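You operate a simulated robot arm through the tools that you are given. There is no shell and no other tool.

You run a simulated robot arm. Do the job below in one go: nothing can be reset, and whatever is moved stays where it is left.

## Task
Close machine 4's finished job: card onto its bin's ledge, count slider to the card's number, RESET, main switch off.
Fine: the card on the NOW RUNNING step; RESET once, before switching off. Set down upright: white card.

The check looks at the end state, three seconds after you hand in, the way a careful person would. Anything else that was tipped, shoved, dropped, spilled or broken makes it a failure.

## Robot
A 7-joint arm with a two-finger parallel gripper, fixed in place. Base frame: the origin is at the foot of the arm, x ahead of it, y to its left, z up. Readings come in m, degrees, newtons and seconds.
Its first joint turns from -149.0 to 149.0 degrees. Payload 3.43 kg.
Tool frame: the origin (TCP) lies between the finger pads and is the grasp point; the fingertips stand 0.03 m ahead of it; z points along the fingers, y is the line along which they close. Largest opening 0.094 m; finger width 0.028, thickness 0.01; the body of the gripper, 0.05 by 0.096 m, starts 0.055 m behind the TCP.
Orientation is told as [roll, pitch, yaw] about the base's x, y, z axes, in that order, counted from this pose: with the fingers straight down and closing along the base's y, the tool's x points along the base's -x, its y along +y and its z along -z.

## Interface
- The arm moves only by the tool play_rows. Its argument "commands" is a list of rows, each a list of 3 entries, a list of its own where there are three numbers: the shift along the tool's x, y, z in cm, then the turn, a rotation vector about the tool's x, y, z in degrees, then the opening in per cent of the stroke, from 0 (shut) to 100 (fully open). In form: [[[x, y, z], [ax, ay, az], jaw], ...]. A call has 1 to 20 rows; each row shifts and turns the commanded pose from where the row before left it, along the tool's axes as they then stand. A row lasts 0.2 s, in which the tool goes at most 0.05 m and 8.6 degrees; a call with a longer step from one row to the next is refused whole, and so is a gripper value outside its range. A pose out of reach is approached as far as the arm can. The call stops where the force on the tool passes 40 N (or 10 N more than at its start, if that is more) or the arm is blocked; 0.2 s more then pass. The fingers move at their own pace (about 0.045 m/s each) and stop on an object; they squeeze with about 41 N. The grip force told is the motor's: it shows also when the fingers shut on nothing. Time passes only in rows, and 0.2 s behind the last, so rows that do not move let the fingers close. The reply holds the time, the measured pose of the TCP, the force on the tool along the base axes, the opening and the grip force, in the units named above and with some noise, with the torque about the TCP (base axes, N m) and any sound that the robot's microphone picked up.
- Cameras (640 x 400 px; columns grow to the right, rows downward): "scene" is fixed at [0.0466, -0.6463, 1.3669]; the picture's right is [-0.88, -0.47, 0.00], its down [-0.31, 0.58, -0.75] and it looks along [0.35, -0.66, -0.66] (base axes); focal length 214 px, centre (320, 200). "wrist" rides on the gripper at [0.076, 0.014, -0.103] in the tool frame; the picture's right is [-0.18, 0.98, 0.00], its down [-0.75, -0.14, -0.64] and it looks along [-0.63, -0.12, 0.77] (tool axes); focal length 243 px, centre (320, 200). There is no depth. A picture from a camera that has moved, and an enlarged one, comes with that camera's place and axes in the base frame and with its lens. The place of the scene camera against the robot may be out by one fixed shift of up to 0.012 m in any direction.
- get_image(camera): a new picture of that camera. No time passes.
- enlarge(camera, box): a new picture of the part [left, top, right, bottom] of that camera's present view, enlarged. No time passes.
- hand_in(): hands the job in; it is judged then, once.

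Nothing tells you positions but the pictures and the camera data. Unless the task says otherwise, let go and move clear before handing in.

The tools are called after "Emit:" as a command line: name --argument value ..., lists and objects as JSON in quotes. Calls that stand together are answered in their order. play_rows: Moves the arm, as the interface text tells. Its arguments: {"type":"object","properties":{"commands":{"type":"array","items":{"type":"array"}}},"required":["commands"]} The other tools are called the same way: get_image (camera) takes a picture; enlarge (camera, box) takes an enlarged picture of a part of a camera's view; hand_in () hands the job in.

At the start:

```text
clock: 0.0
ee_pos: [0.6295, -0.7618, 1.2051]
ee_rot: [-0.1, 0.0, 0.0]
contact_force: [0.2, 0.2, -0.3]
ft_torque: [0.04, -0.02, 0.01]
finger_gap: 0.094
grasp_force: 0.2
```

scene: 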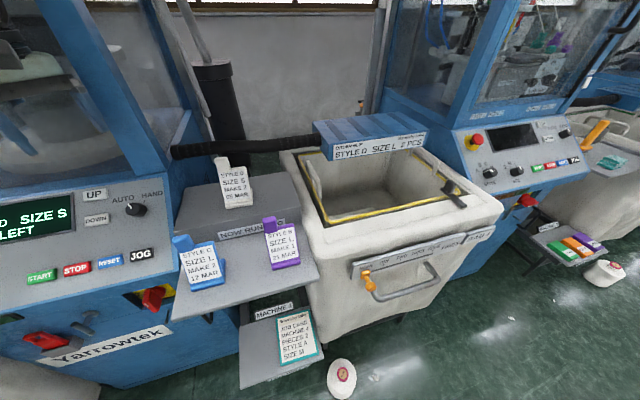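
wrist: 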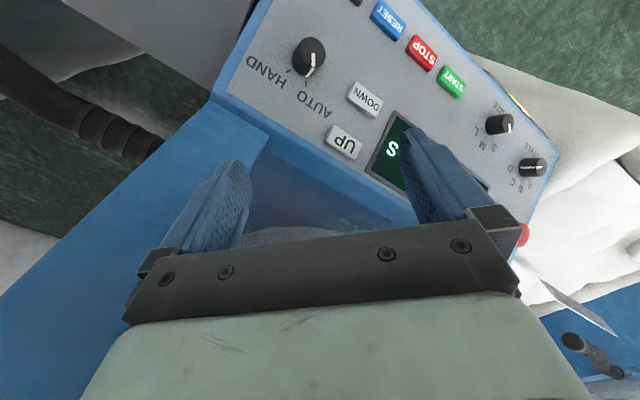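

I see two knitting-type machines, a bin between them, cards standing on stepped shelves, a count slider on the bin's front and coloured buttons. I'll enlarge the views to read the labels before moving anything.

Emit:
enlarge --camera "scene" --box '[160, 140, 320, 240]'

Emit:
enlarge --camera "scene" --box '[160, 200, 320, 300]'

Emit:
enlarge --camera "scene" --box '[0, 170, 180, 290]'

Emit:
enlarge --camera "scene" --box '[0, 270, 180, 390]'

Emit:
enlarge --camera "scene" --box '[340, 200, 510, 310]'

Emit:
enlarge --camera "scene" --box '[220, 280, 380, 400]'

Emit:
enlarge --camera "scene" --box '[450, 100, 610, 220]'

Emit:
enlarge --camera "scene" --box '[280, 100, 480, 240]'

```text
4.00 times, centred on (240, 190) of scene
camera zoom: at [0.0466, -0.6463, 1.3669], right [-0.88, -0.47, 0.0], down [-0.31, 0.58, -0.75], along [0.35, -0.66, -0.66], focal length 858 px, centre (640, 240)
```

zoom: 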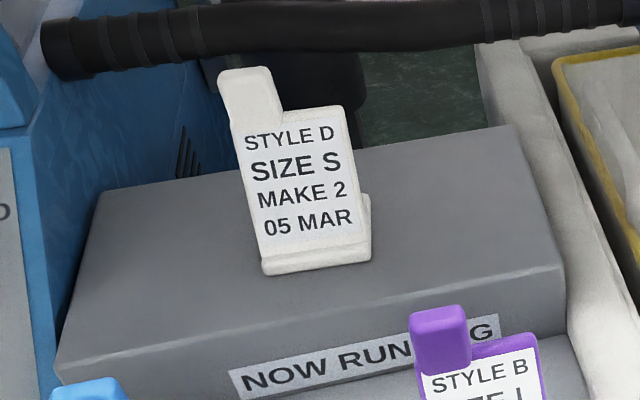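

```text
4.00 times, centred on (240, 250) of scene
camera zoom: at [0.0466, -0.6463, 1.3669], right [-0.88, -0.47, 0.0], down [-0.31, 0.58, -0.75], along [0.35, -0.66, -0.66], focal length 858 px, centre (640, 0)
```

zoom: 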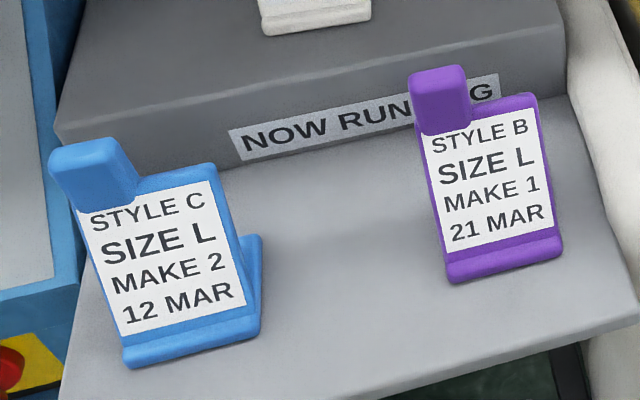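

```text
3.33 times, centred on (90, 230) of scene
camera zoom: at [0.0466, -0.6463, 1.3669], right [-0.88, -0.47, 0.0], down [-0.31, 0.58, -0.75], along [0.35, -0.66, -0.66], focal length 715 px, centre (1087, 100)
```

zoom: 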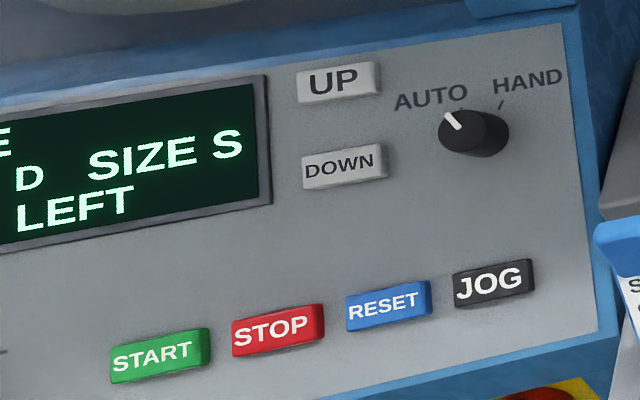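

```text
3.33 times, centred on (90, 330) of scene
camera zoom: at [0.0466, -0.6463, 1.3669], right [-0.88, -0.47, 0.0], down [-0.31, 0.58, -0.75], along [0.35, -0.66, -0.66], focal length 715 px, centre (1087, -233)
```

zoom: 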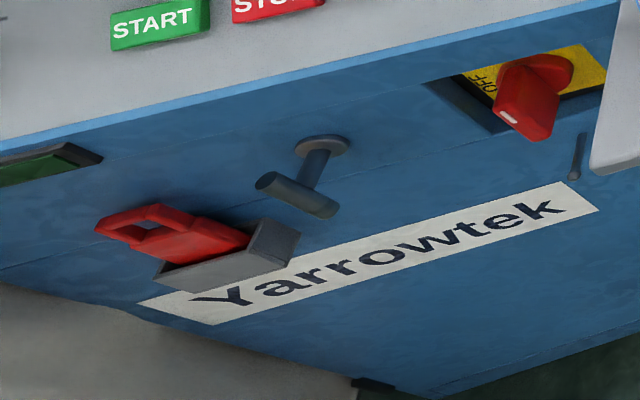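

```text
3.64 times, centred on (425, 255) of scene
camera zoom: at [0.0466, -0.6463, 1.3669], right [-0.88, -0.47, 0.0], down [-0.31, 0.58, -0.75], along [0.35, -0.66, -0.66], focal length 780 px, centre (-62, 0)
```

zoom: 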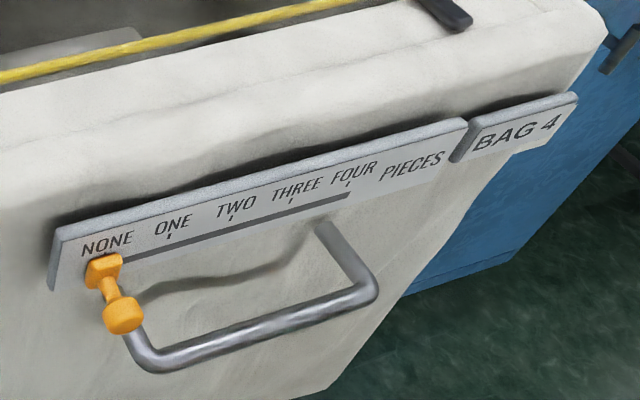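

```text
3.33 times, centred on (300, 340) of scene
camera zoom: at [0.0466, -0.6463, 1.3669], right [-0.88, -0.47, 0.0], down [-0.31, 0.58, -0.75], along [0.35, -0.66, -0.66], focal length 715 px, centre (387, -267)
```

zoom: 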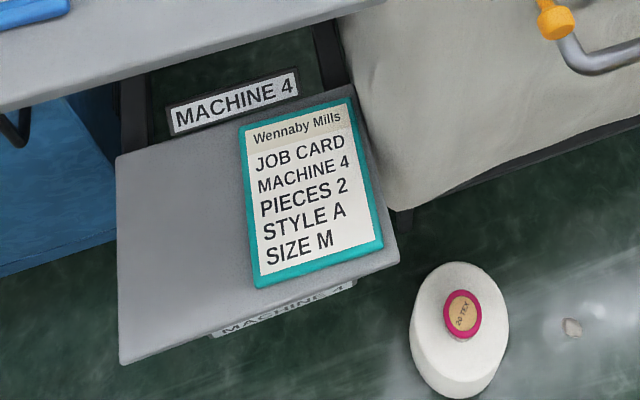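

```text
3.33 times, centred on (530, 160) of scene
camera zoom: at [0.0466, -0.6463, 1.3669], right [-0.88, -0.47, 0.0], down [-0.31, 0.58, -0.75], along [0.35, -0.66, -0.66], focal length 715 px, centre (-380, 333)
```

zoom: 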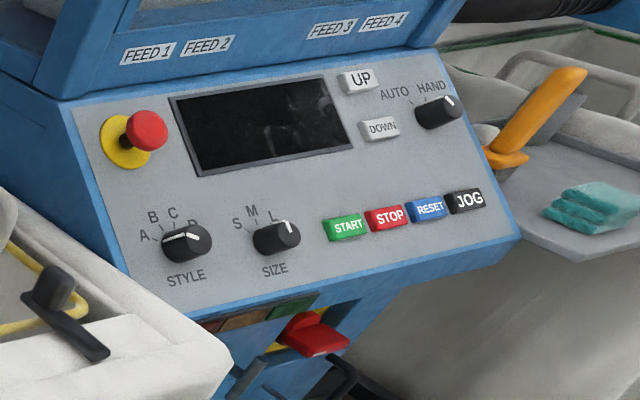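

```text
2.86 times, centred on (380, 170) of scene
camera zoom: at [0.0466, -0.6463, 1.3669], right [-0.88, -0.47, 0.0], down [-0.31, 0.58, -0.75], along [0.35, -0.66, -0.66], focal length 613 px, centre (149, 286)
```

zoom: 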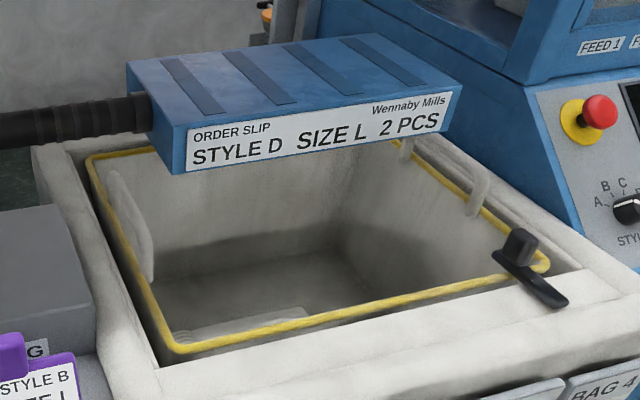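

The left machine's panel shows D / SIZE S, and the white card (STYLE D SIZE S MAKE 2) stands on the NOW RUNNING step. I'll look at the wrist view more closely and try to tell which machine is number 4 and where the bin's ledge is.

Emit:
enlarge --camera "wrist" --box '[220, 0, 560, 212]'

Emit:
enlarge --camera "scene" --box '[480, 110, 640, 290]'

Emit:
enlarge --camera "scene" --box '[0, 0, 200, 180]'

Emit:
enlarge --camera "scene" --box '[120, 270, 220, 340]'

Emit:
enlarge --camera "scene" --box '[340, 240, 440, 310]'

Emit:
enlarge --camera "scene" --box '[420, 200, 520, 270]'

```text
1.88 times, centred on (390, 106) of wrist
camera zoom: at [0.5537, -0.7466, 1.3084], right [0.18, 0.98, 0.0], down [0.75, -0.14, 0.64], along [0.63, -0.12, -0.77], focal length 457 px, centre (188, 377)
```

zoom: 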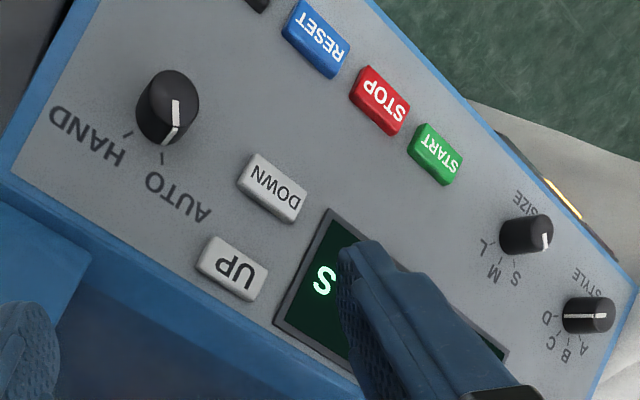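

```text
2.22 times, centred on (560, 200) of scene
camera zoom: at [0.0466, -0.6463, 1.3669], right [-0.88, -0.47, 0.0], down [-0.31, 0.58, -0.75], along [0.35, -0.66, -0.66], focal length 477 px, centre (-213, 200)
```

zoom: 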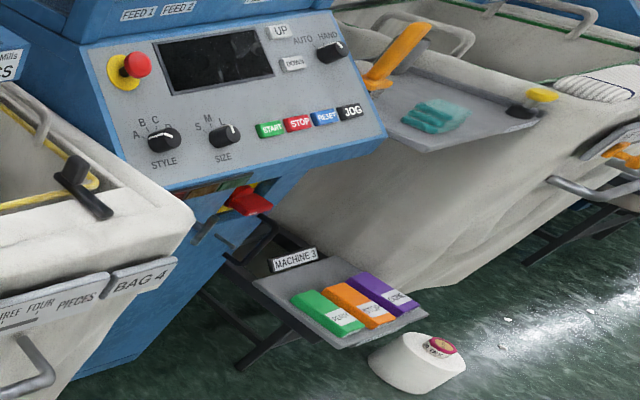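

```text
2.22 times, centred on (100, 90) of scene
camera zoom: at [0.0466, -0.6463, 1.3669], right [-0.88, -0.47, 0.0], down [-0.31, 0.58, -0.75], along [0.35, -0.66, -0.66], focal length 477 px, centre (809, 444)
```

zoom: 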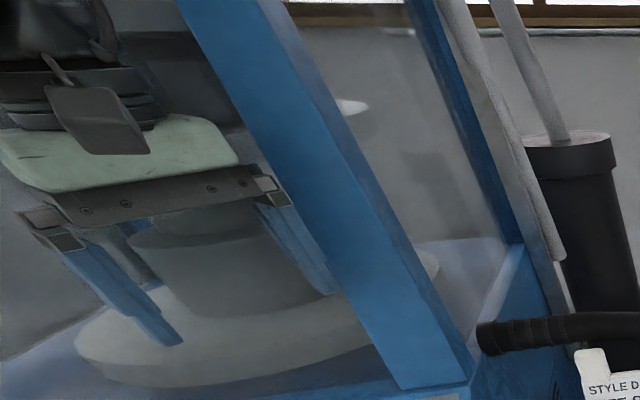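

```text
5.71 times, centred on (170, 305) of scene
camera zoom: at [0.0466, -0.6463, 1.3669], right [-0.88, -0.47, 0.0], down [-0.31, 0.58, -0.75], along [0.35, -0.66, -0.66], focal length 1226 px, centre (1177, -400)
```

zoom: 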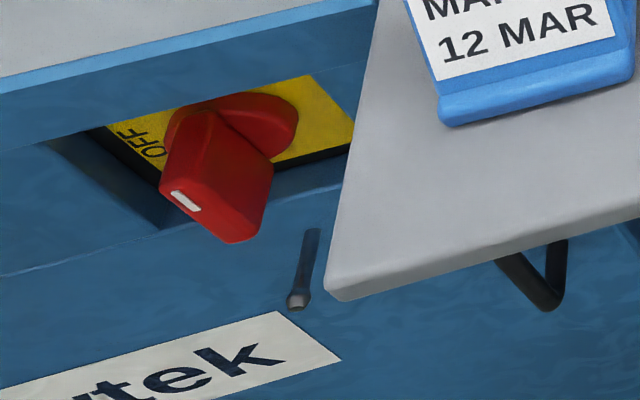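

```text
5.71 times, centred on (390, 275) of scene
camera zoom: at [0.0466, -0.6463, 1.3669], right [-0.88, -0.47, 0.0], down [-0.31, 0.58, -0.75], along [0.35, -0.66, -0.66], focal length 1226 px, centre (-80, -229)
```

zoom: 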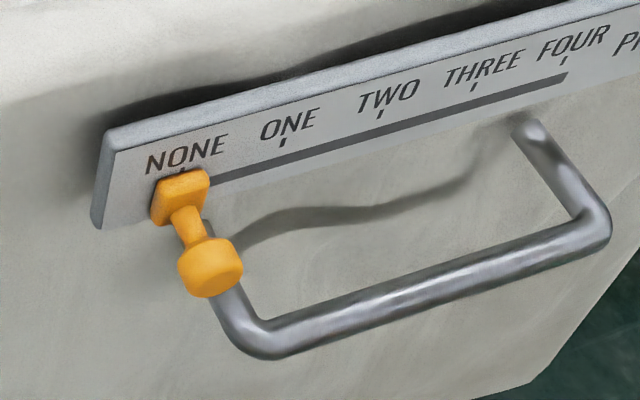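

```text
5.71 times, centred on (470, 235) of scene
camera zoom: at [0.0466, -0.6463, 1.3669], right [-0.88, -0.47, 0.0], down [-0.31, 0.58, -0.75], along [0.35, -0.66, -0.66], focal length 1226 px, centre (-537, 0)
```

zoom: 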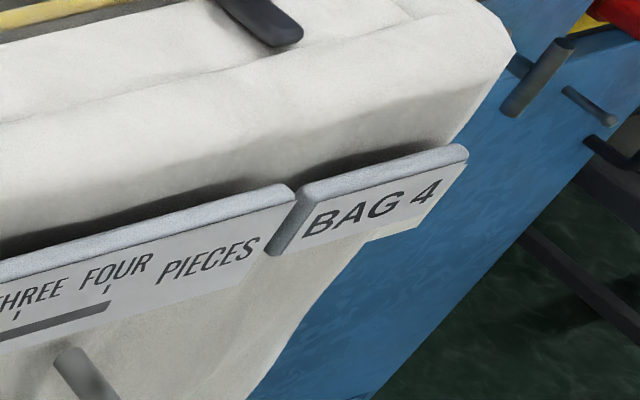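

The right-hand machine's shelf says MACHINE 3 and its bin is BAG 4's neighbour, so the left machine is number 4. Its display (D, SIZE S) matches the white card, "MAKE 2". I'll draw the gripper back from the hood and turn it square to the machine row to look closer.

Emit:
play_rows --commands '[[[2.88, 2.76, 0], [0, 0, 0], 100], [[2.88, 2.76, 0], [0, 0, 0], 100], [[2.88, 2.76, 0], [0, 0, 0], 100], [[2.88, 2.76, 0], [0, 0, 0], 100], [[0, 0, 0], [0, 0, 7.4], 100], [[0, 0, 0], [0, 0, 7.4], 100], [[0, 0, 0], [0, 0, 7.4], 100], [[0, 0, 0], [0, 0, 7.4], 100], [[0, 0, 0], [0, 0, 7.4], 100], [[0, 0, 0], [0, 0, 7.4], 100]]'

Emit:
get_image --camera "wrist"

Emit:
get_image --camera "scene"

```text
clock: 1.6
ee_pos: [0.5201, -0.6589, 1.19]
ee_rot: [-0.7, -0.9, -19.2]
contact_force: [-0.1, -1.4, -0.9]
ft_torque: [0.1, -0.05, 0.04]
finger_gap: 0.0941
grasp_force: 0.0
out of reach, approached as far as the arm can: row 4, 5
stopped in row 7: the force on the tool passed its limit at 55 N (the readings are from after the stop); the commanded pose is now the measured one
```

```text
taken
camera wrist: at [0.4515, -0.6194, 1.29], right [0.5, 0.87, -0.01], down [0.66, -0.37, 0.66], along [0.57, -0.33, -0.75], focal length 243 px, centre (320, 200)
```

wrist: 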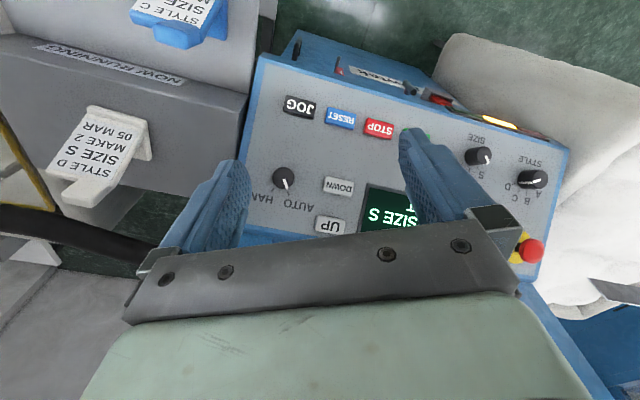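

```text
taken
```

scene: 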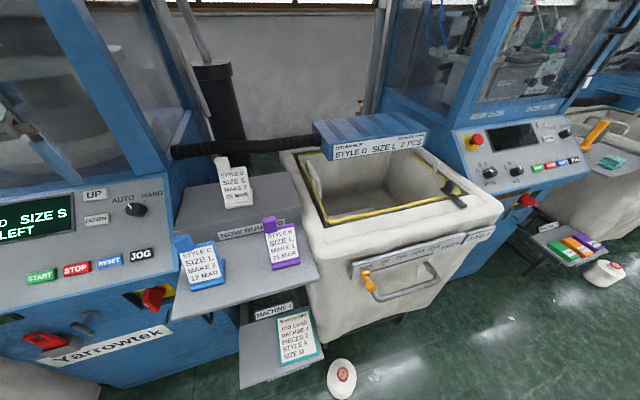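

The move stopped on a force reading around the end of reach; nothing in the scene seems displaced. I'll check what the gripper might be near before continuing.

Emit:
enlarge --camera "scene" --box '[0, 0, 240, 200]'

Emit:
enlarge --camera "wrist" --box '[0, 0, 260, 210]'

Emit:
enlarge --camera "wrist" --box '[260, 20, 580, 240]'

```text
2.00 times, centred on (120, 100) of scene
camera zoom: at [0.0466, -0.6463, 1.3669], right [-0.88, -0.47, 0.0], down [-0.31, 0.58, -0.75], along [0.35, -0.66, -0.66], focal length 429 px, centre (720, 400)
```

zoom: 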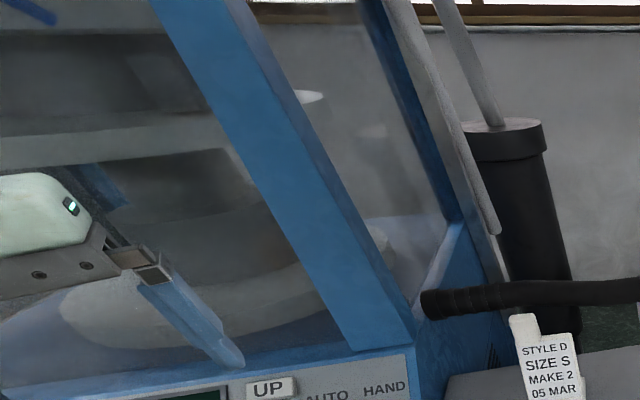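

```text
1.90 times, centred on (130, 105) of wrist
camera zoom: at [0.4515, -0.6194, 1.29], right [0.5, 0.87, -0.01], down [0.66, -0.37, 0.66], along [0.57, -0.33, -0.75], focal length 462 px, centre (682, 381)
```

zoom: 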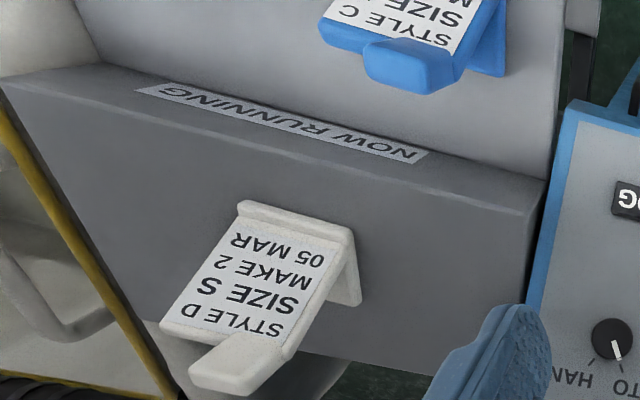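

```text
1.82 times, centred on (420, 130) of wrist
camera zoom: at [0.4515, -0.6194, 1.29], right [0.5, 0.87, -0.01], down [0.66, -0.37, 0.66], along [0.57, -0.33, -0.75], focal length 441 px, centre (138, 327)
```

zoom: 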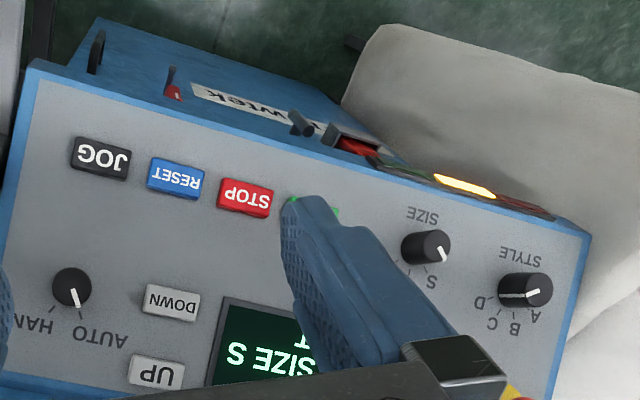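

The gripper is clear of the hood; the stop looks like the arm's inner reach limit at that height. I'll lower and draw back, then finish turning square to the row.

Emit:
play_rows --commands '[[[0, 0, 3], [0, 0, 0], 100], [[1.5, 0.8, 3], [0, 0, 0], 100], [[2.5, 1.3, 2], [0, 0, 0], 100], [[2.5, 1.3, 2], [0, 0, 0], 100], [[2.2, 1.2, 1], [0, 0, 0], 100], [[0, 0, 0], [0, 0, 5], 100], [[0, 0, 0], [0, 0, 5], 100], [[0, 0, 0], [0, 0, 5], 100], [[0, 0, 0], [0, 0, 5], 100], [[0, 0, 0], [0, 0, 5], 100]]'

Emit:
get_image --camera "wrist"

Emit:
get_image --camera "scene"

```text
clock: 3.8
ee_pos: [0.4536, -0.5892, 1.0766]
ee_rot: [-0.2, -1.2, -44.3]
contact_force: [-0.2, -0.1, -0.3]
ft_torque: [0.0, -0.02, 0.01]
finger_gap: 0.0943
grasp_force: 0.0
```

```text
taken
camera wrist: at [0.4081, -0.5238, 1.1777], right [0.82, 0.58, 0.0], down [0.43, -0.62, 0.66], along [0.38, -0.54, -0.75], focal length 243 px, centre (320, 200)
```

wrist: 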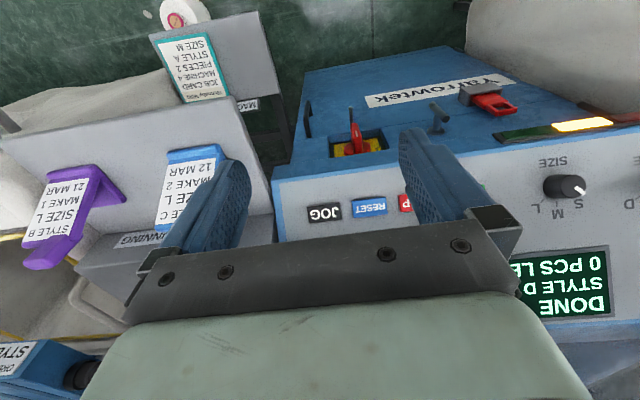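

```text
taken
```

scene: 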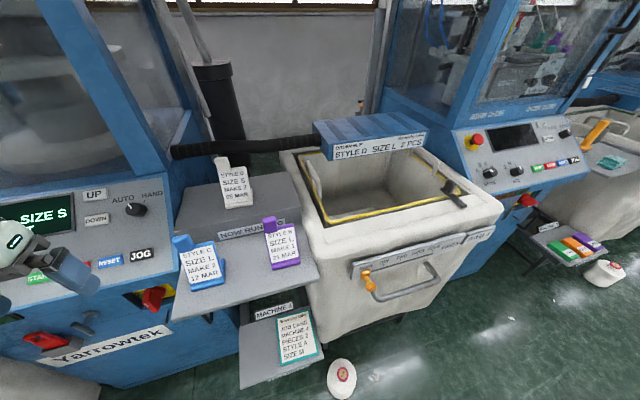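

The display reads DONE / STYLE D SIZE S / 0 PCS LEFT, so this machine's job is finished and matches the white card. Now a closer look at the switch, the button row and the rest.

Emit:
enlarge --camera "wrist" --box '[270, 60, 430, 240]'

Emit:
enlarge --camera "wrist" --box '[0, 140, 270, 400]'

Emit:
enlarge --camera "wrist" --box '[440, 60, 640, 180]'

Emit:
enlarge --camera "scene" --box '[0, 200, 180, 360]'

```text
2.22 times, centred on (350, 150) of wrist
camera zoom: at [0.4081, -0.5238, 1.1777], right [0.82, 0.58, 0.0], down [0.43, -0.62, 0.66], along [0.38, -0.54, -0.75], focal length 539 px, centre (253, 311)
```

zoom: 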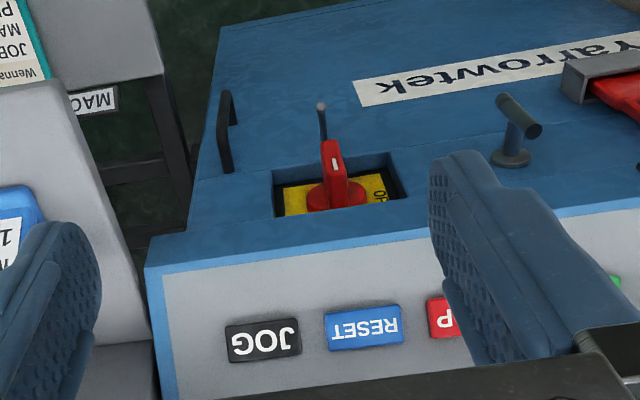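

```text
1.54 times, centred on (135, 270) of wrist
camera zoom: at [0.4081, -0.5238, 1.1777], right [0.82, 0.58, 0.0], down [0.43, -0.62, 0.66], along [0.38, -0.54, -0.75], focal length 373 px, centre (605, 92)
```

zoom: 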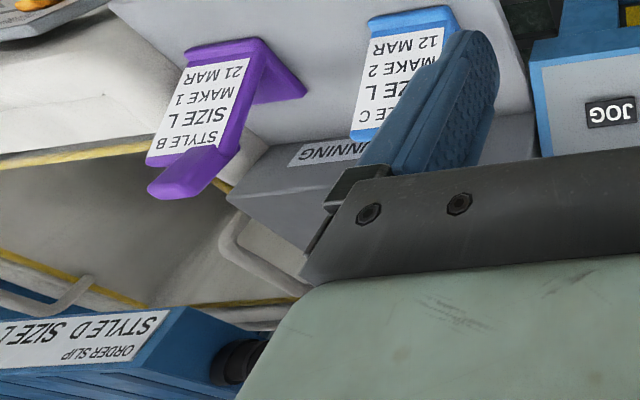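

```text
3.20 times, centred on (540, 120) of wrist
camera zoom: at [0.4081, -0.5238, 1.1777], right [0.82, 0.58, 0.0], down [0.43, -0.62, 0.66], along [0.38, -0.54, -0.75], focal length 776 px, centre (-384, 456)
```

zoom: 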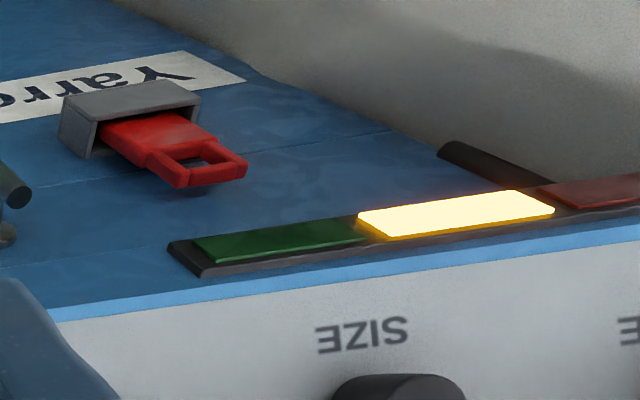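

```text
2.50 times, centred on (90, 280) of scene
camera zoom: at [0.0466, -0.6463, 1.3669], right [-0.88, -0.47, 0.0], down [-0.31, 0.58, -0.75], along [0.35, -0.66, -0.66], focal length 536 px, centre (895, 0)
```

zoom: 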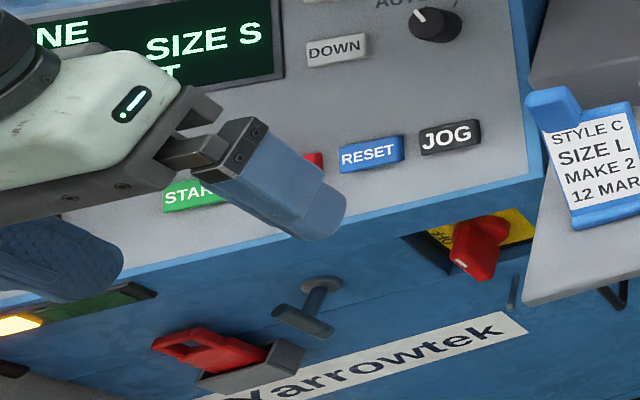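

The main switch is a red handle on a yellow plate in a recess below JOG/RESET, with OFF printed to its left. I'll lower and tilt the tool so the wrist camera can see the switch front.

Emit:
play_rows --commands '[[[0, 2.4, 2], [0, 0, 0], 100], [[0, 2.4, 2], [0, 0, 0], 100], [[0, 2.4, 2], [0, 0, 0], 100], [[0, 2.4, 2], [0, 0, 0], 100], [[0, 0, 0], [0, -7, 0], 100], [[0, 0, 0], [0, -7, 0], 100], [[0, 0, 0], [0, -7, 0], 100], [[0, 0, 0], [0, -7, 0], 100], [[0, 0, 0], [0, -7, 0], 100]]'

Emit:
get_image --camera "wrist"

Emit:
get_image --camera "scene"

```text
clock: 5.8
ee_pos: [0.522, -0.5223, 0.9981]
ee_rot: [-0.2, -36.2, -44.1]
contact_force: [0.7, -0.1, -0.1]
ft_torque: [-0.04, 0.0, 0.0]
finger_gap: 0.0939
grasp_force: 0.0
```

```text
taken
camera wrist: at [0.4448, -0.4262, 1.0346], right [0.79, 0.6, 0.11], down [0.07, -0.26, 0.96], along [0.61, -0.76, -0.25], focal length 243 px, centre (320, 200)
```

wrist: 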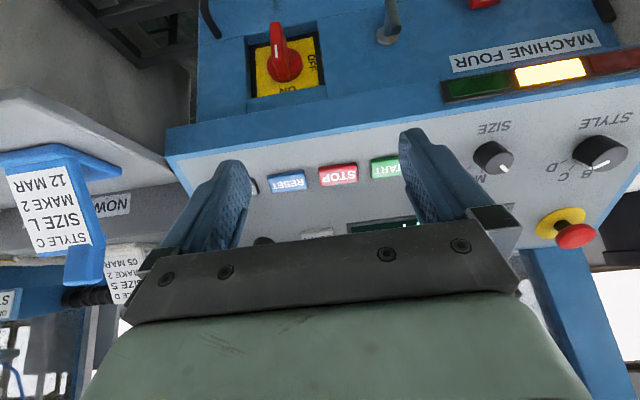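

```text
taken
```

scene: 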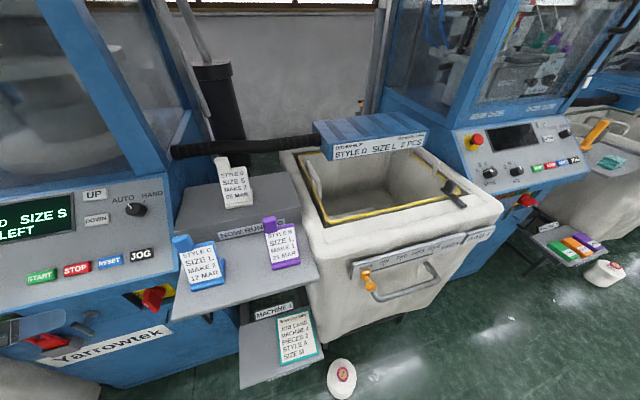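

A "MACHINE FOUR" plate is on this machine's front, so it is confirmed. Enlarging the switch.

Emit:
enlarge --camera "wrist" --box '[210, 0, 370, 110]'

Emit:
enlarge --camera "wrist" --box '[0, 60, 270, 310]'

Emit:
enlarge --camera "wrist" --box '[200, 100, 500, 260]'

```text
3.64 times, centred on (290, 55) of wrist
camera zoom: at [0.4448, -0.4262, 1.0346], right [0.79, 0.6, 0.11], down [0.07, -0.26, 0.96], along [0.61, -0.76, -0.25], focal length 882 px, centre (429, 727)
```

zoom: 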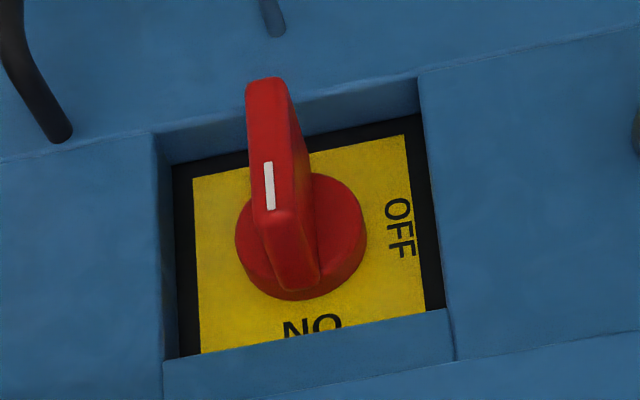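

```text
1.60 times, centred on (135, 185) of wrist
camera zoom: at [0.4448, -0.4262, 1.0346], right [0.79, 0.6, 0.11], down [0.07, -0.26, 0.96], along [0.61, -0.76, -0.25], focal length 388 px, centre (616, 224)
```

zoom: 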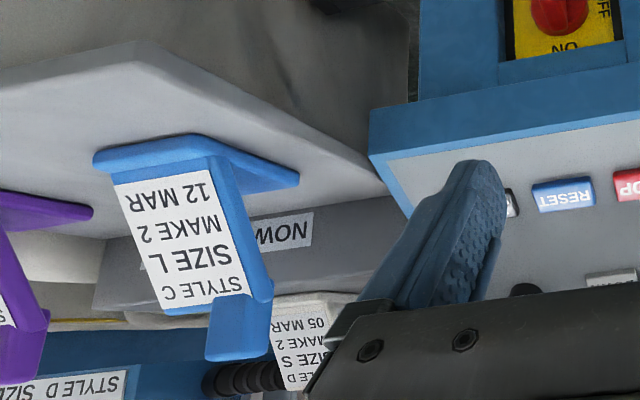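

```text
2.13 times, centred on (350, 180) of wrist
camera zoom: at [0.4448, -0.4262, 1.0346], right [0.79, 0.6, 0.11], down [0.07, -0.26, 0.96], along [0.61, -0.76, -0.25], focal length 518 px, centre (256, 243)
```

zoom: 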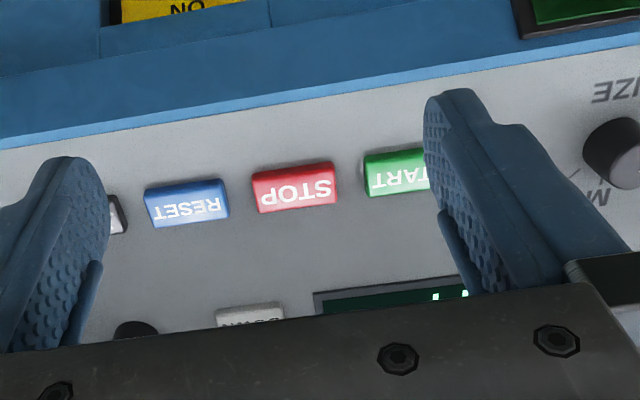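

The switch bar is vertical with its mark up at ON; OFF is at the viewer's left, so it needs a quarter turn counter-clockwise. I've placed RESET at about (0.594, -0.671, 0.933) and the switch axis at about 0.756 m height. Next I go to look at the bin, slider and cards.

Emit:
play_rows --commands '[[[0, 0, 0], [0, 7, 0], 100], [[0, 0, 0], [0, 7, 0], 100], [[0, 0, 0], [0, 7, 0], 100], [[0, 0, 0], [0, 7, 0], 100], [[0, 0, 0], [0, 7, 0], 100], [[0, 0, -3], [0, 0, 0], 100], [[0, 0, -2], [0, 0, 0], 100], [[1.5, -4.5, 0], [0, 0, 0], 100], [[1.5, -4.5, 0], [0, 0, 0], 100], [[1.5, -4.5, 0], [0, 0, 0], 100], [[1.5, -4.5, 0], [0, 0, 0], 100], [[1.5, -4.5, 0], [0, 0, 0], 100]]'

Emit:
get_image --camera "wrist"

Emit:
get_image --camera "scene"

```text
clock: 8.4
ee_pos: [0.3082, -0.6319, 1.0485]
ee_rot: [-0.2, -1.2, -44.1]
contact_force: [-0.7, -0.1, 0.7]
ft_torque: [0.02, 0.01, 0.01]
finger_gap: 0.0941
grasp_force: 0.1
```

```text
taken
camera wrist: at [0.2624, -0.5672, 1.149], right [0.82, 0.58, 0.0], down [0.43, -0.62, 0.66], along [0.38, -0.54, -0.75], focal length 243 px, centre (320, 200)
```

wrist: 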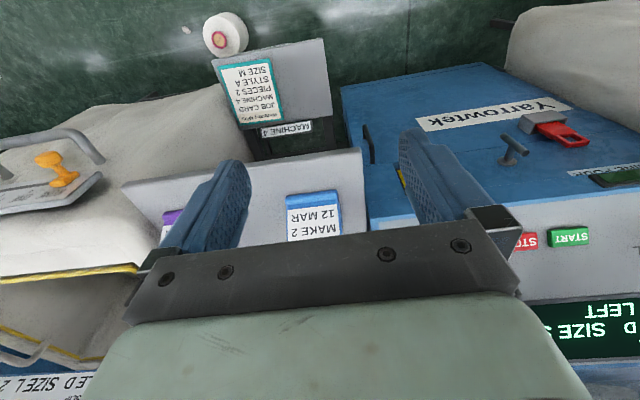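

```text
taken
```

scene: 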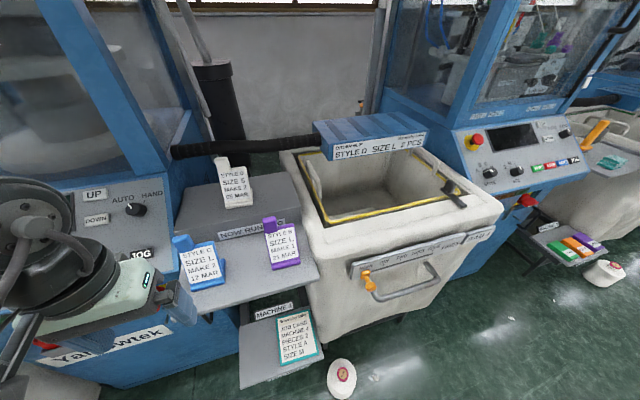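

The bin front with the orange slider is coming into view. I'll move further along for a better look at it.

Emit:
play_rows --commands '[[[1.8, -4.5, 0], [0, 0, 0], 100], [[1.8, -4.5, 0], [0, 0, 0], 100], [[1.8, -4.5, 0], [0, 0, 0], 100], [[1.8, -4.5, 0], [0, 0, 0], 100], [[1.8, -4.5, 0], [0, 0, 0], 100]]'

Emit:
get_image --camera "wrist"

Emit:
get_image --camera "scene"

```text
clock: 9.6
ee_pos: [0.0879, -0.7296, 1.0457]
ee_rot: [-0.2, -1.1, -44.2]
contact_force: [0.3, 0.0, 1.1]
ft_torque: [0.0, 0.0, 0.01]
finger_gap: 0.0938
grasp_force: 0.0
```

```text
taken
camera wrist: at [0.0427, -0.6647, 1.1462], right [0.82, 0.58, 0.0], down [0.43, -0.62, 0.66], along [0.38, -0.54, -0.75], focal length 243 px, centre (320, 200)
```

wrist: 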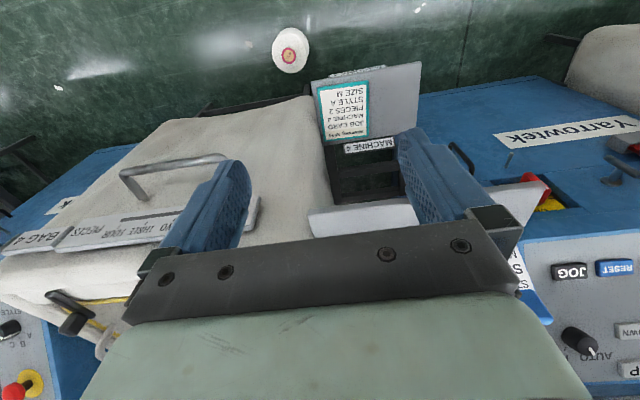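

```text
taken
```

scene: 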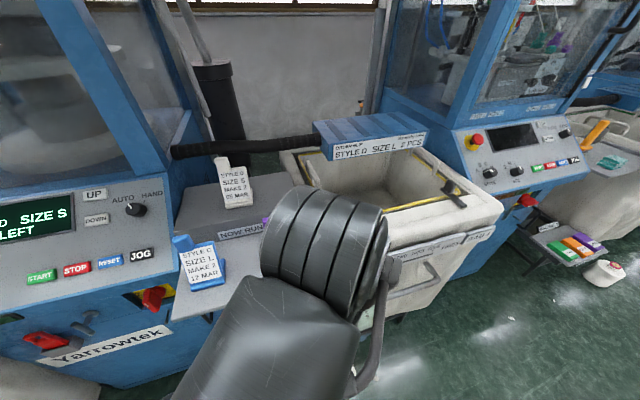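

The slider is just behind the left finger in this view. I'll shift a bit further right so it falls between the fingers.

Emit:
play_rows --commands '[[[0, -4.3, 0], [0, 0, 0], 100], [[0, -4.3, 0], [0, 0, 0], 100], [[0, -4.3, 0], [0, 0, 0], 100]]'

Emit:
get_image --camera "wrist"

Emit:
enlarge --camera "wrist" --box '[200, 80, 440, 240]'

Emit:
enlarge --camera "wrist" --box '[0, 100, 220, 300]'

```text
clock: 10.4
ee_pos: [-0.0017, -0.8219, 1.0449]
ee_rot: [-0.3, -1.1, -44.1]
contact_force: [0.0, 0.5, -0.3]
ft_torque: [-0.01, 0.02, 0.03]
finger_gap: 0.0937
grasp_force: 0.1
```

```text
taken
camera wrist: at [-0.0473, -0.7563, 1.144], right [0.82, 0.58, 0.0], down [0.43, -0.62, 0.66], along [0.38, -0.54, -0.75], focal length 243 px, centre (320, 200)
```

wrist: 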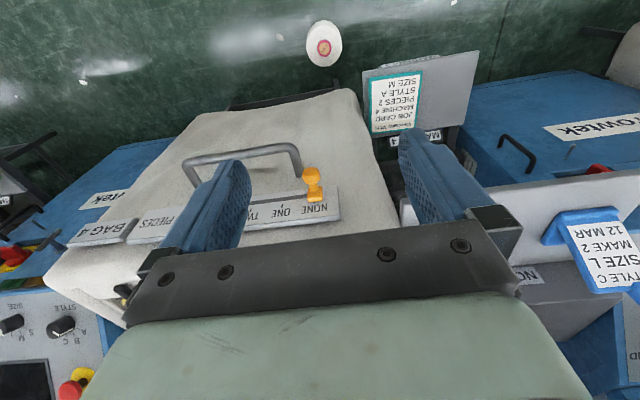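

```text
2.50 times, centred on (320, 160) of wrist
camera zoom: at [-0.0473, -0.7563, 1.144], right [0.82, 0.58, 0.0], down [0.43, -0.62, 0.66], along [0.38, -0.54, -0.75], focal length 606 px, centre (320, 300)
```

zoom: 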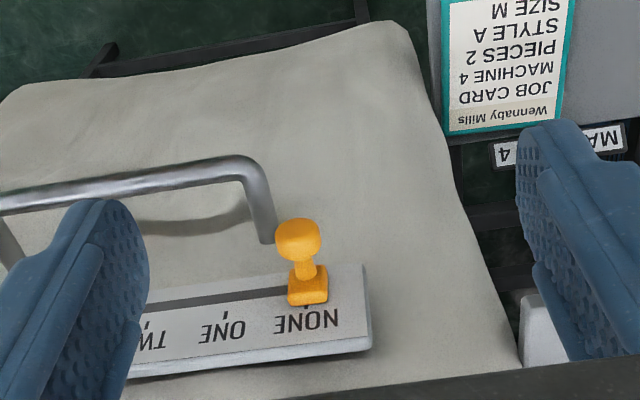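

```text
2.00 times, centred on (110, 200) of wrist
camera zoom: at [-0.0473, -0.7563, 1.144], right [0.82, 0.58, 0.0], down [0.43, -0.62, 0.66], along [0.38, -0.54, -0.75], focal length 485 px, centre (740, 200)
```

zoom: 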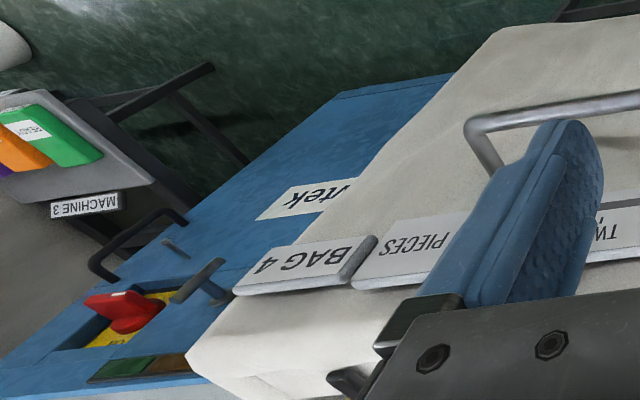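

The slider's ball is at about (0.055, -0.922, 0.872), with TWO about 9.8 cm further along to the right. I'll tilt the tool out to see the bin's top rim and the ledge.

Emit:
play_rows --commands '[[[0, 3, -2], [0, -6, 0], 100], [[0, 3, -2], [0, -6, 0], 100], [[0, 0, -1], [0, -6, 0], 100], [[0, 0, 0], [0, -6, 0], 100]]'

Emit:
get_image --camera "wrist"

Emit:
enlarge --camera "wrist" --box '[0, 60, 280, 250]'

Emit:
enlarge --camera "wrist" --box '[200, 80, 440, 240]'

```text
clock: 11.4
ee_pos: [0.0367, -0.7739, 1.0928]
ee_rot: [-0.1, -25.2, -44.1]
contact_force: [0.1, 0.0, -0.4]
ft_torque: [0.0, -0.02, -0.02]
finger_gap: 0.0939
grasp_force: 0.2
```

```text
taken
camera wrist: at [-0.0336, -0.6849, 1.153], right [0.8, 0.59, 0.08], down [0.2, -0.38, 0.9], along [0.56, -0.71, -0.42], focal length 243 px, centre (320, 200)
```

wrist: 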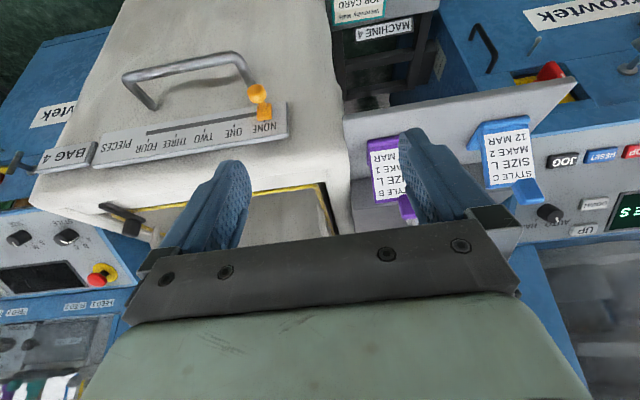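

```text
2.11 times, centred on (140, 155) of wrist
camera zoom: at [-0.0336, -0.6849, 1.153], right [0.8, 0.59, 0.08], down [0.2, -0.38, 0.9], along [0.56, -0.71, -0.42], focal length 511 px, centre (699, 295)
```

zoom: 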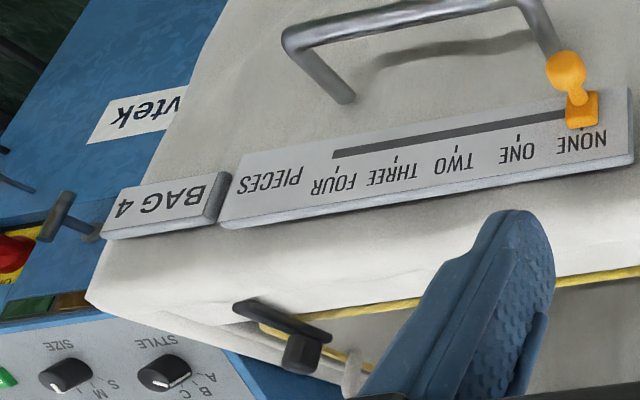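

```text
2.50 times, centred on (320, 160) of wrist
camera zoom: at [-0.0336, -0.6849, 1.153], right [0.8, 0.59, 0.08], down [0.2, -0.38, 0.9], along [0.56, -0.71, -0.42], focal length 606 px, centre (320, 300)
```

zoom: 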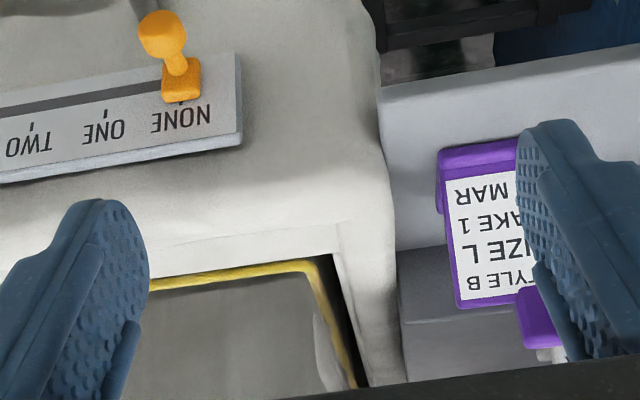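

I see the bin's broad white front rim (its ledge) between the name plates and the yellow frame. I'll check details from the fixed camera and the wrist at higher zoom.

Emit:
get_image --camera "scene"

Emit:
enlarge --camera "wrist" --box '[190, 60, 350, 220]'

Emit:
enlarge --camera "wrist" --box '[40, 140, 200, 250]'

Emit:
enlarge --camera "wrist" --box '[110, 30, 290, 150]'

```text
taken
```

scene: 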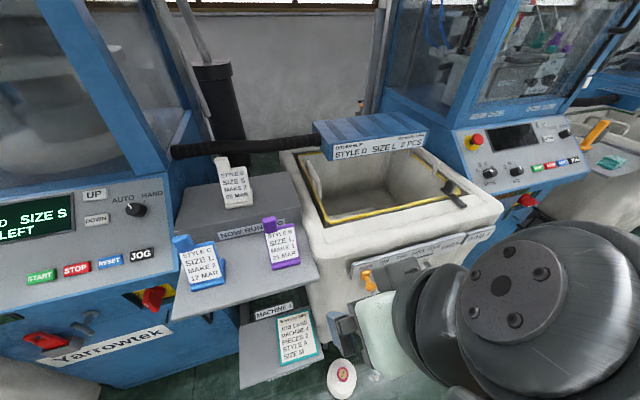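

```text
2.50 times, centred on (270, 140) of wrist
camera zoom: at [-0.0336, -0.6849, 1.153], right [0.8, 0.59, 0.08], down [0.2, -0.38, 0.9], along [0.56, -0.71, -0.42], focal length 606 px, centre (445, 350)
```

zoom: 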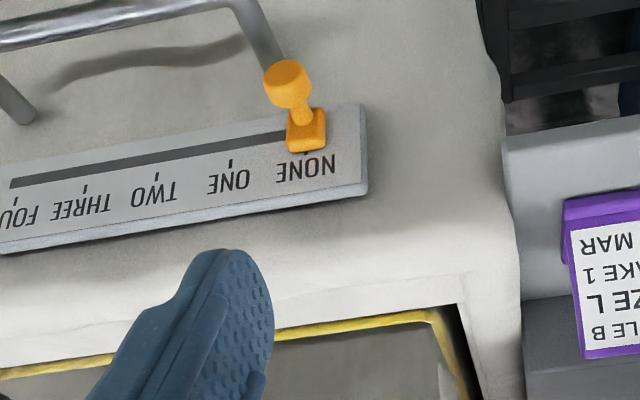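

```text
3.64 times, centred on (120, 195) of wrist
camera zoom: at [-0.0336, -0.6849, 1.153], right [0.8, 0.59, 0.08], down [0.2, -0.38, 0.9], along [0.56, -0.71, -0.42], focal length 882 px, centre (1047, 218)
```

zoom: 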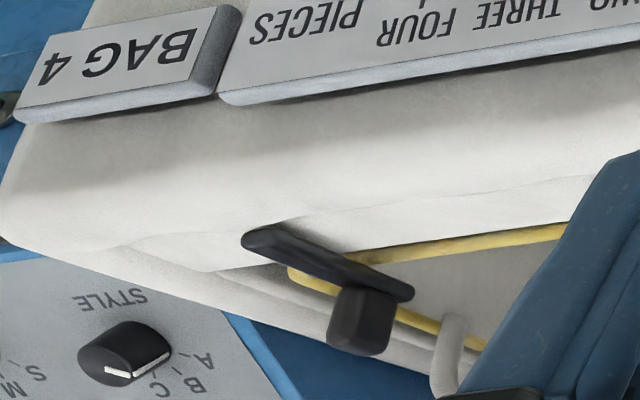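

```text
3.33 times, centred on (200, 90) of wrist
camera zoom: at [-0.0336, -0.6849, 1.153], right [0.8, 0.59, 0.08], down [0.2, -0.38, 0.9], along [0.56, -0.71, -0.42], focal length 809 px, centre (720, 567)
```

zoom: 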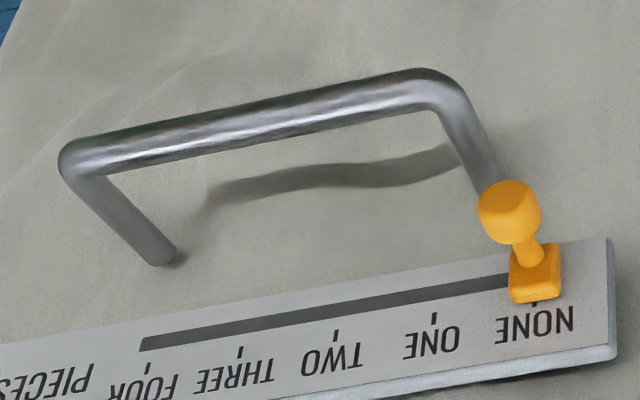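

Emit:
enlarge --camera "scene" --box '[290, 190, 390, 270]'

Emit:
enlarge --camera "scene" --box '[380, 170, 510, 260]'

Emit:
enlarge --camera "scene" --box '[200, 145, 280, 215]'

```text
5.00 times, centred on (340, 230) of scene
camera zoom: at [0.0466, -0.6463, 1.3669], right [-0.88, -0.47, 0.0], down [-0.31, 0.58, -0.75], along [0.35, -0.66, -0.66], focal length 1072 px, centre (220, 50)
```

zoom: 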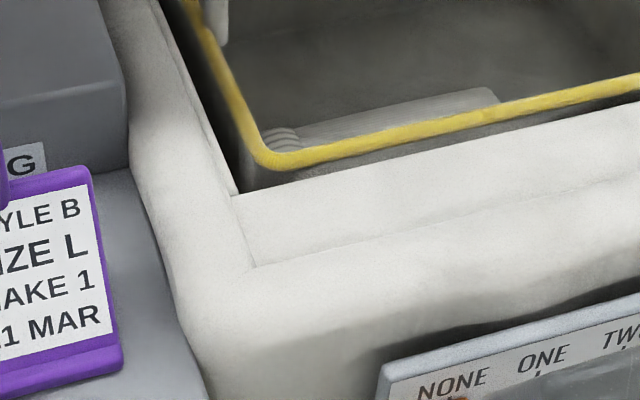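

```text
4.44 times, centred on (445, 215) of scene
camera zoom: at [0.0466, -0.6463, 1.3669], right [-0.88, -0.47, 0.0], down [-0.31, 0.58, -0.75], along [0.35, -0.66, -0.66], focal length 953 px, centre (-236, 133)
```

zoom: 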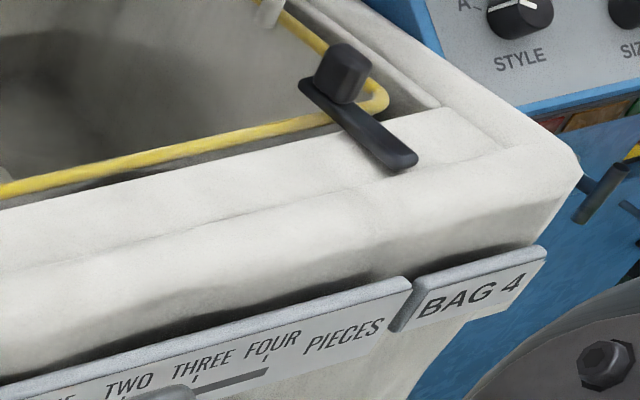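

```text
5.71 times, centred on (240, 180) of scene
camera zoom: at [0.0466, -0.6463, 1.3669], right [-0.88, -0.47, 0.0], down [-0.31, 0.58, -0.75], along [0.35, -0.66, -0.66], focal length 1226 px, centre (777, 314)
```

zoom: 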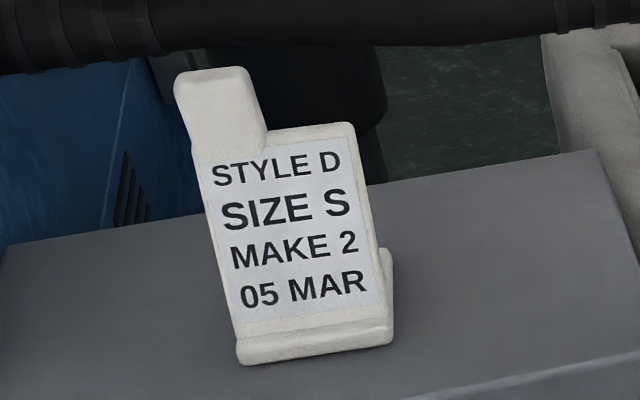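

The bin's front ledge is a flat white strip roughly r = 0.79–0.84 m out (at 45° azimuth) and about 0.94 m high. Now I'll move back left to study the white card on its step.

Emit:
play_rows --commands '[[[0, 4, 0], [0, 0, 0], 100], [[0, 4, 0], [0, 0, 0], 100], [[0, 4, 0], [0, 0, 0], 100], [[0, 4, 0], [0, 0, 0], 100], [[0, 0, 0], [0, -5, 0], 100], [[0, 0, 0], [0, -5, 0], 100]]'

Emit:
get_image --camera "wrist"

Emit:
enlarge --camera "wrist" --box '[230, 80, 430, 240]'

Emit:
enlarge --camera "wrist" --box '[0, 20, 240, 220]'

```text
clock: 12.8
ee_pos: [0.1501, -0.6589, 1.0946]
ee_rot: [-0.2, -35.2, -44.1]
contact_force: [0.1, 0.1, -0.4]
ft_torque: [0.0, 0.01, 0.02]
finger_gap: 0.0938
grasp_force: 0.0
```

```text
taken
camera wrist: at [0.0729, -0.5644, 1.1343], right [0.79, 0.6, 0.1], down [0.08, -0.27, 0.96], along [0.6, -0.75, -0.26], focal length 243 px, centre (320, 200)
```

wrist: 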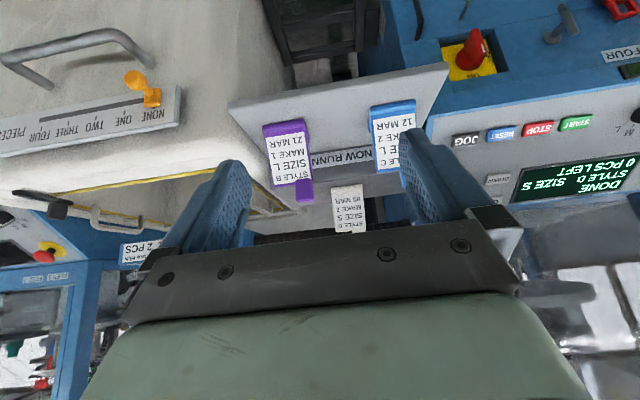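

```text
2.50 times, centred on (330, 160) of wrist
camera zoom: at [0.0729, -0.5644, 1.1343], right [0.79, 0.6, 0.1], down [0.08, -0.27, 0.96], along [0.6, -0.75, -0.26], focal length 606 px, centre (295, 300)
```

zoom: 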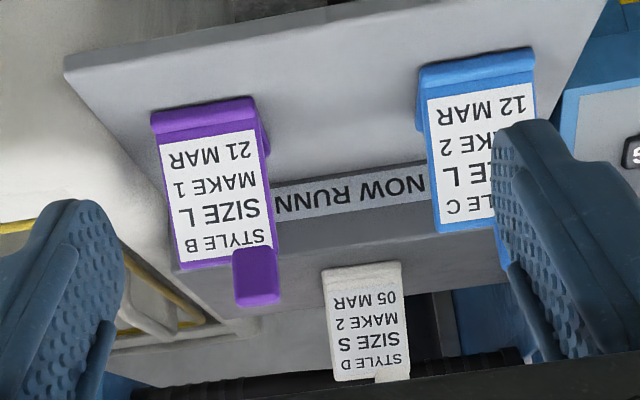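

```text
2.00 times, centred on (120, 120) of wrist
camera zoom: at [0.0729, -0.5644, 1.1343], right [0.79, 0.6, 0.1], down [0.08, -0.27, 0.96], along [0.6, -0.75, -0.26], focal length 485 px, centre (720, 360)
```

zoom: 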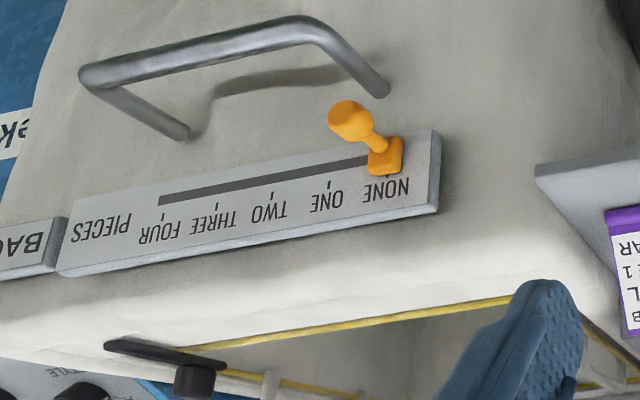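

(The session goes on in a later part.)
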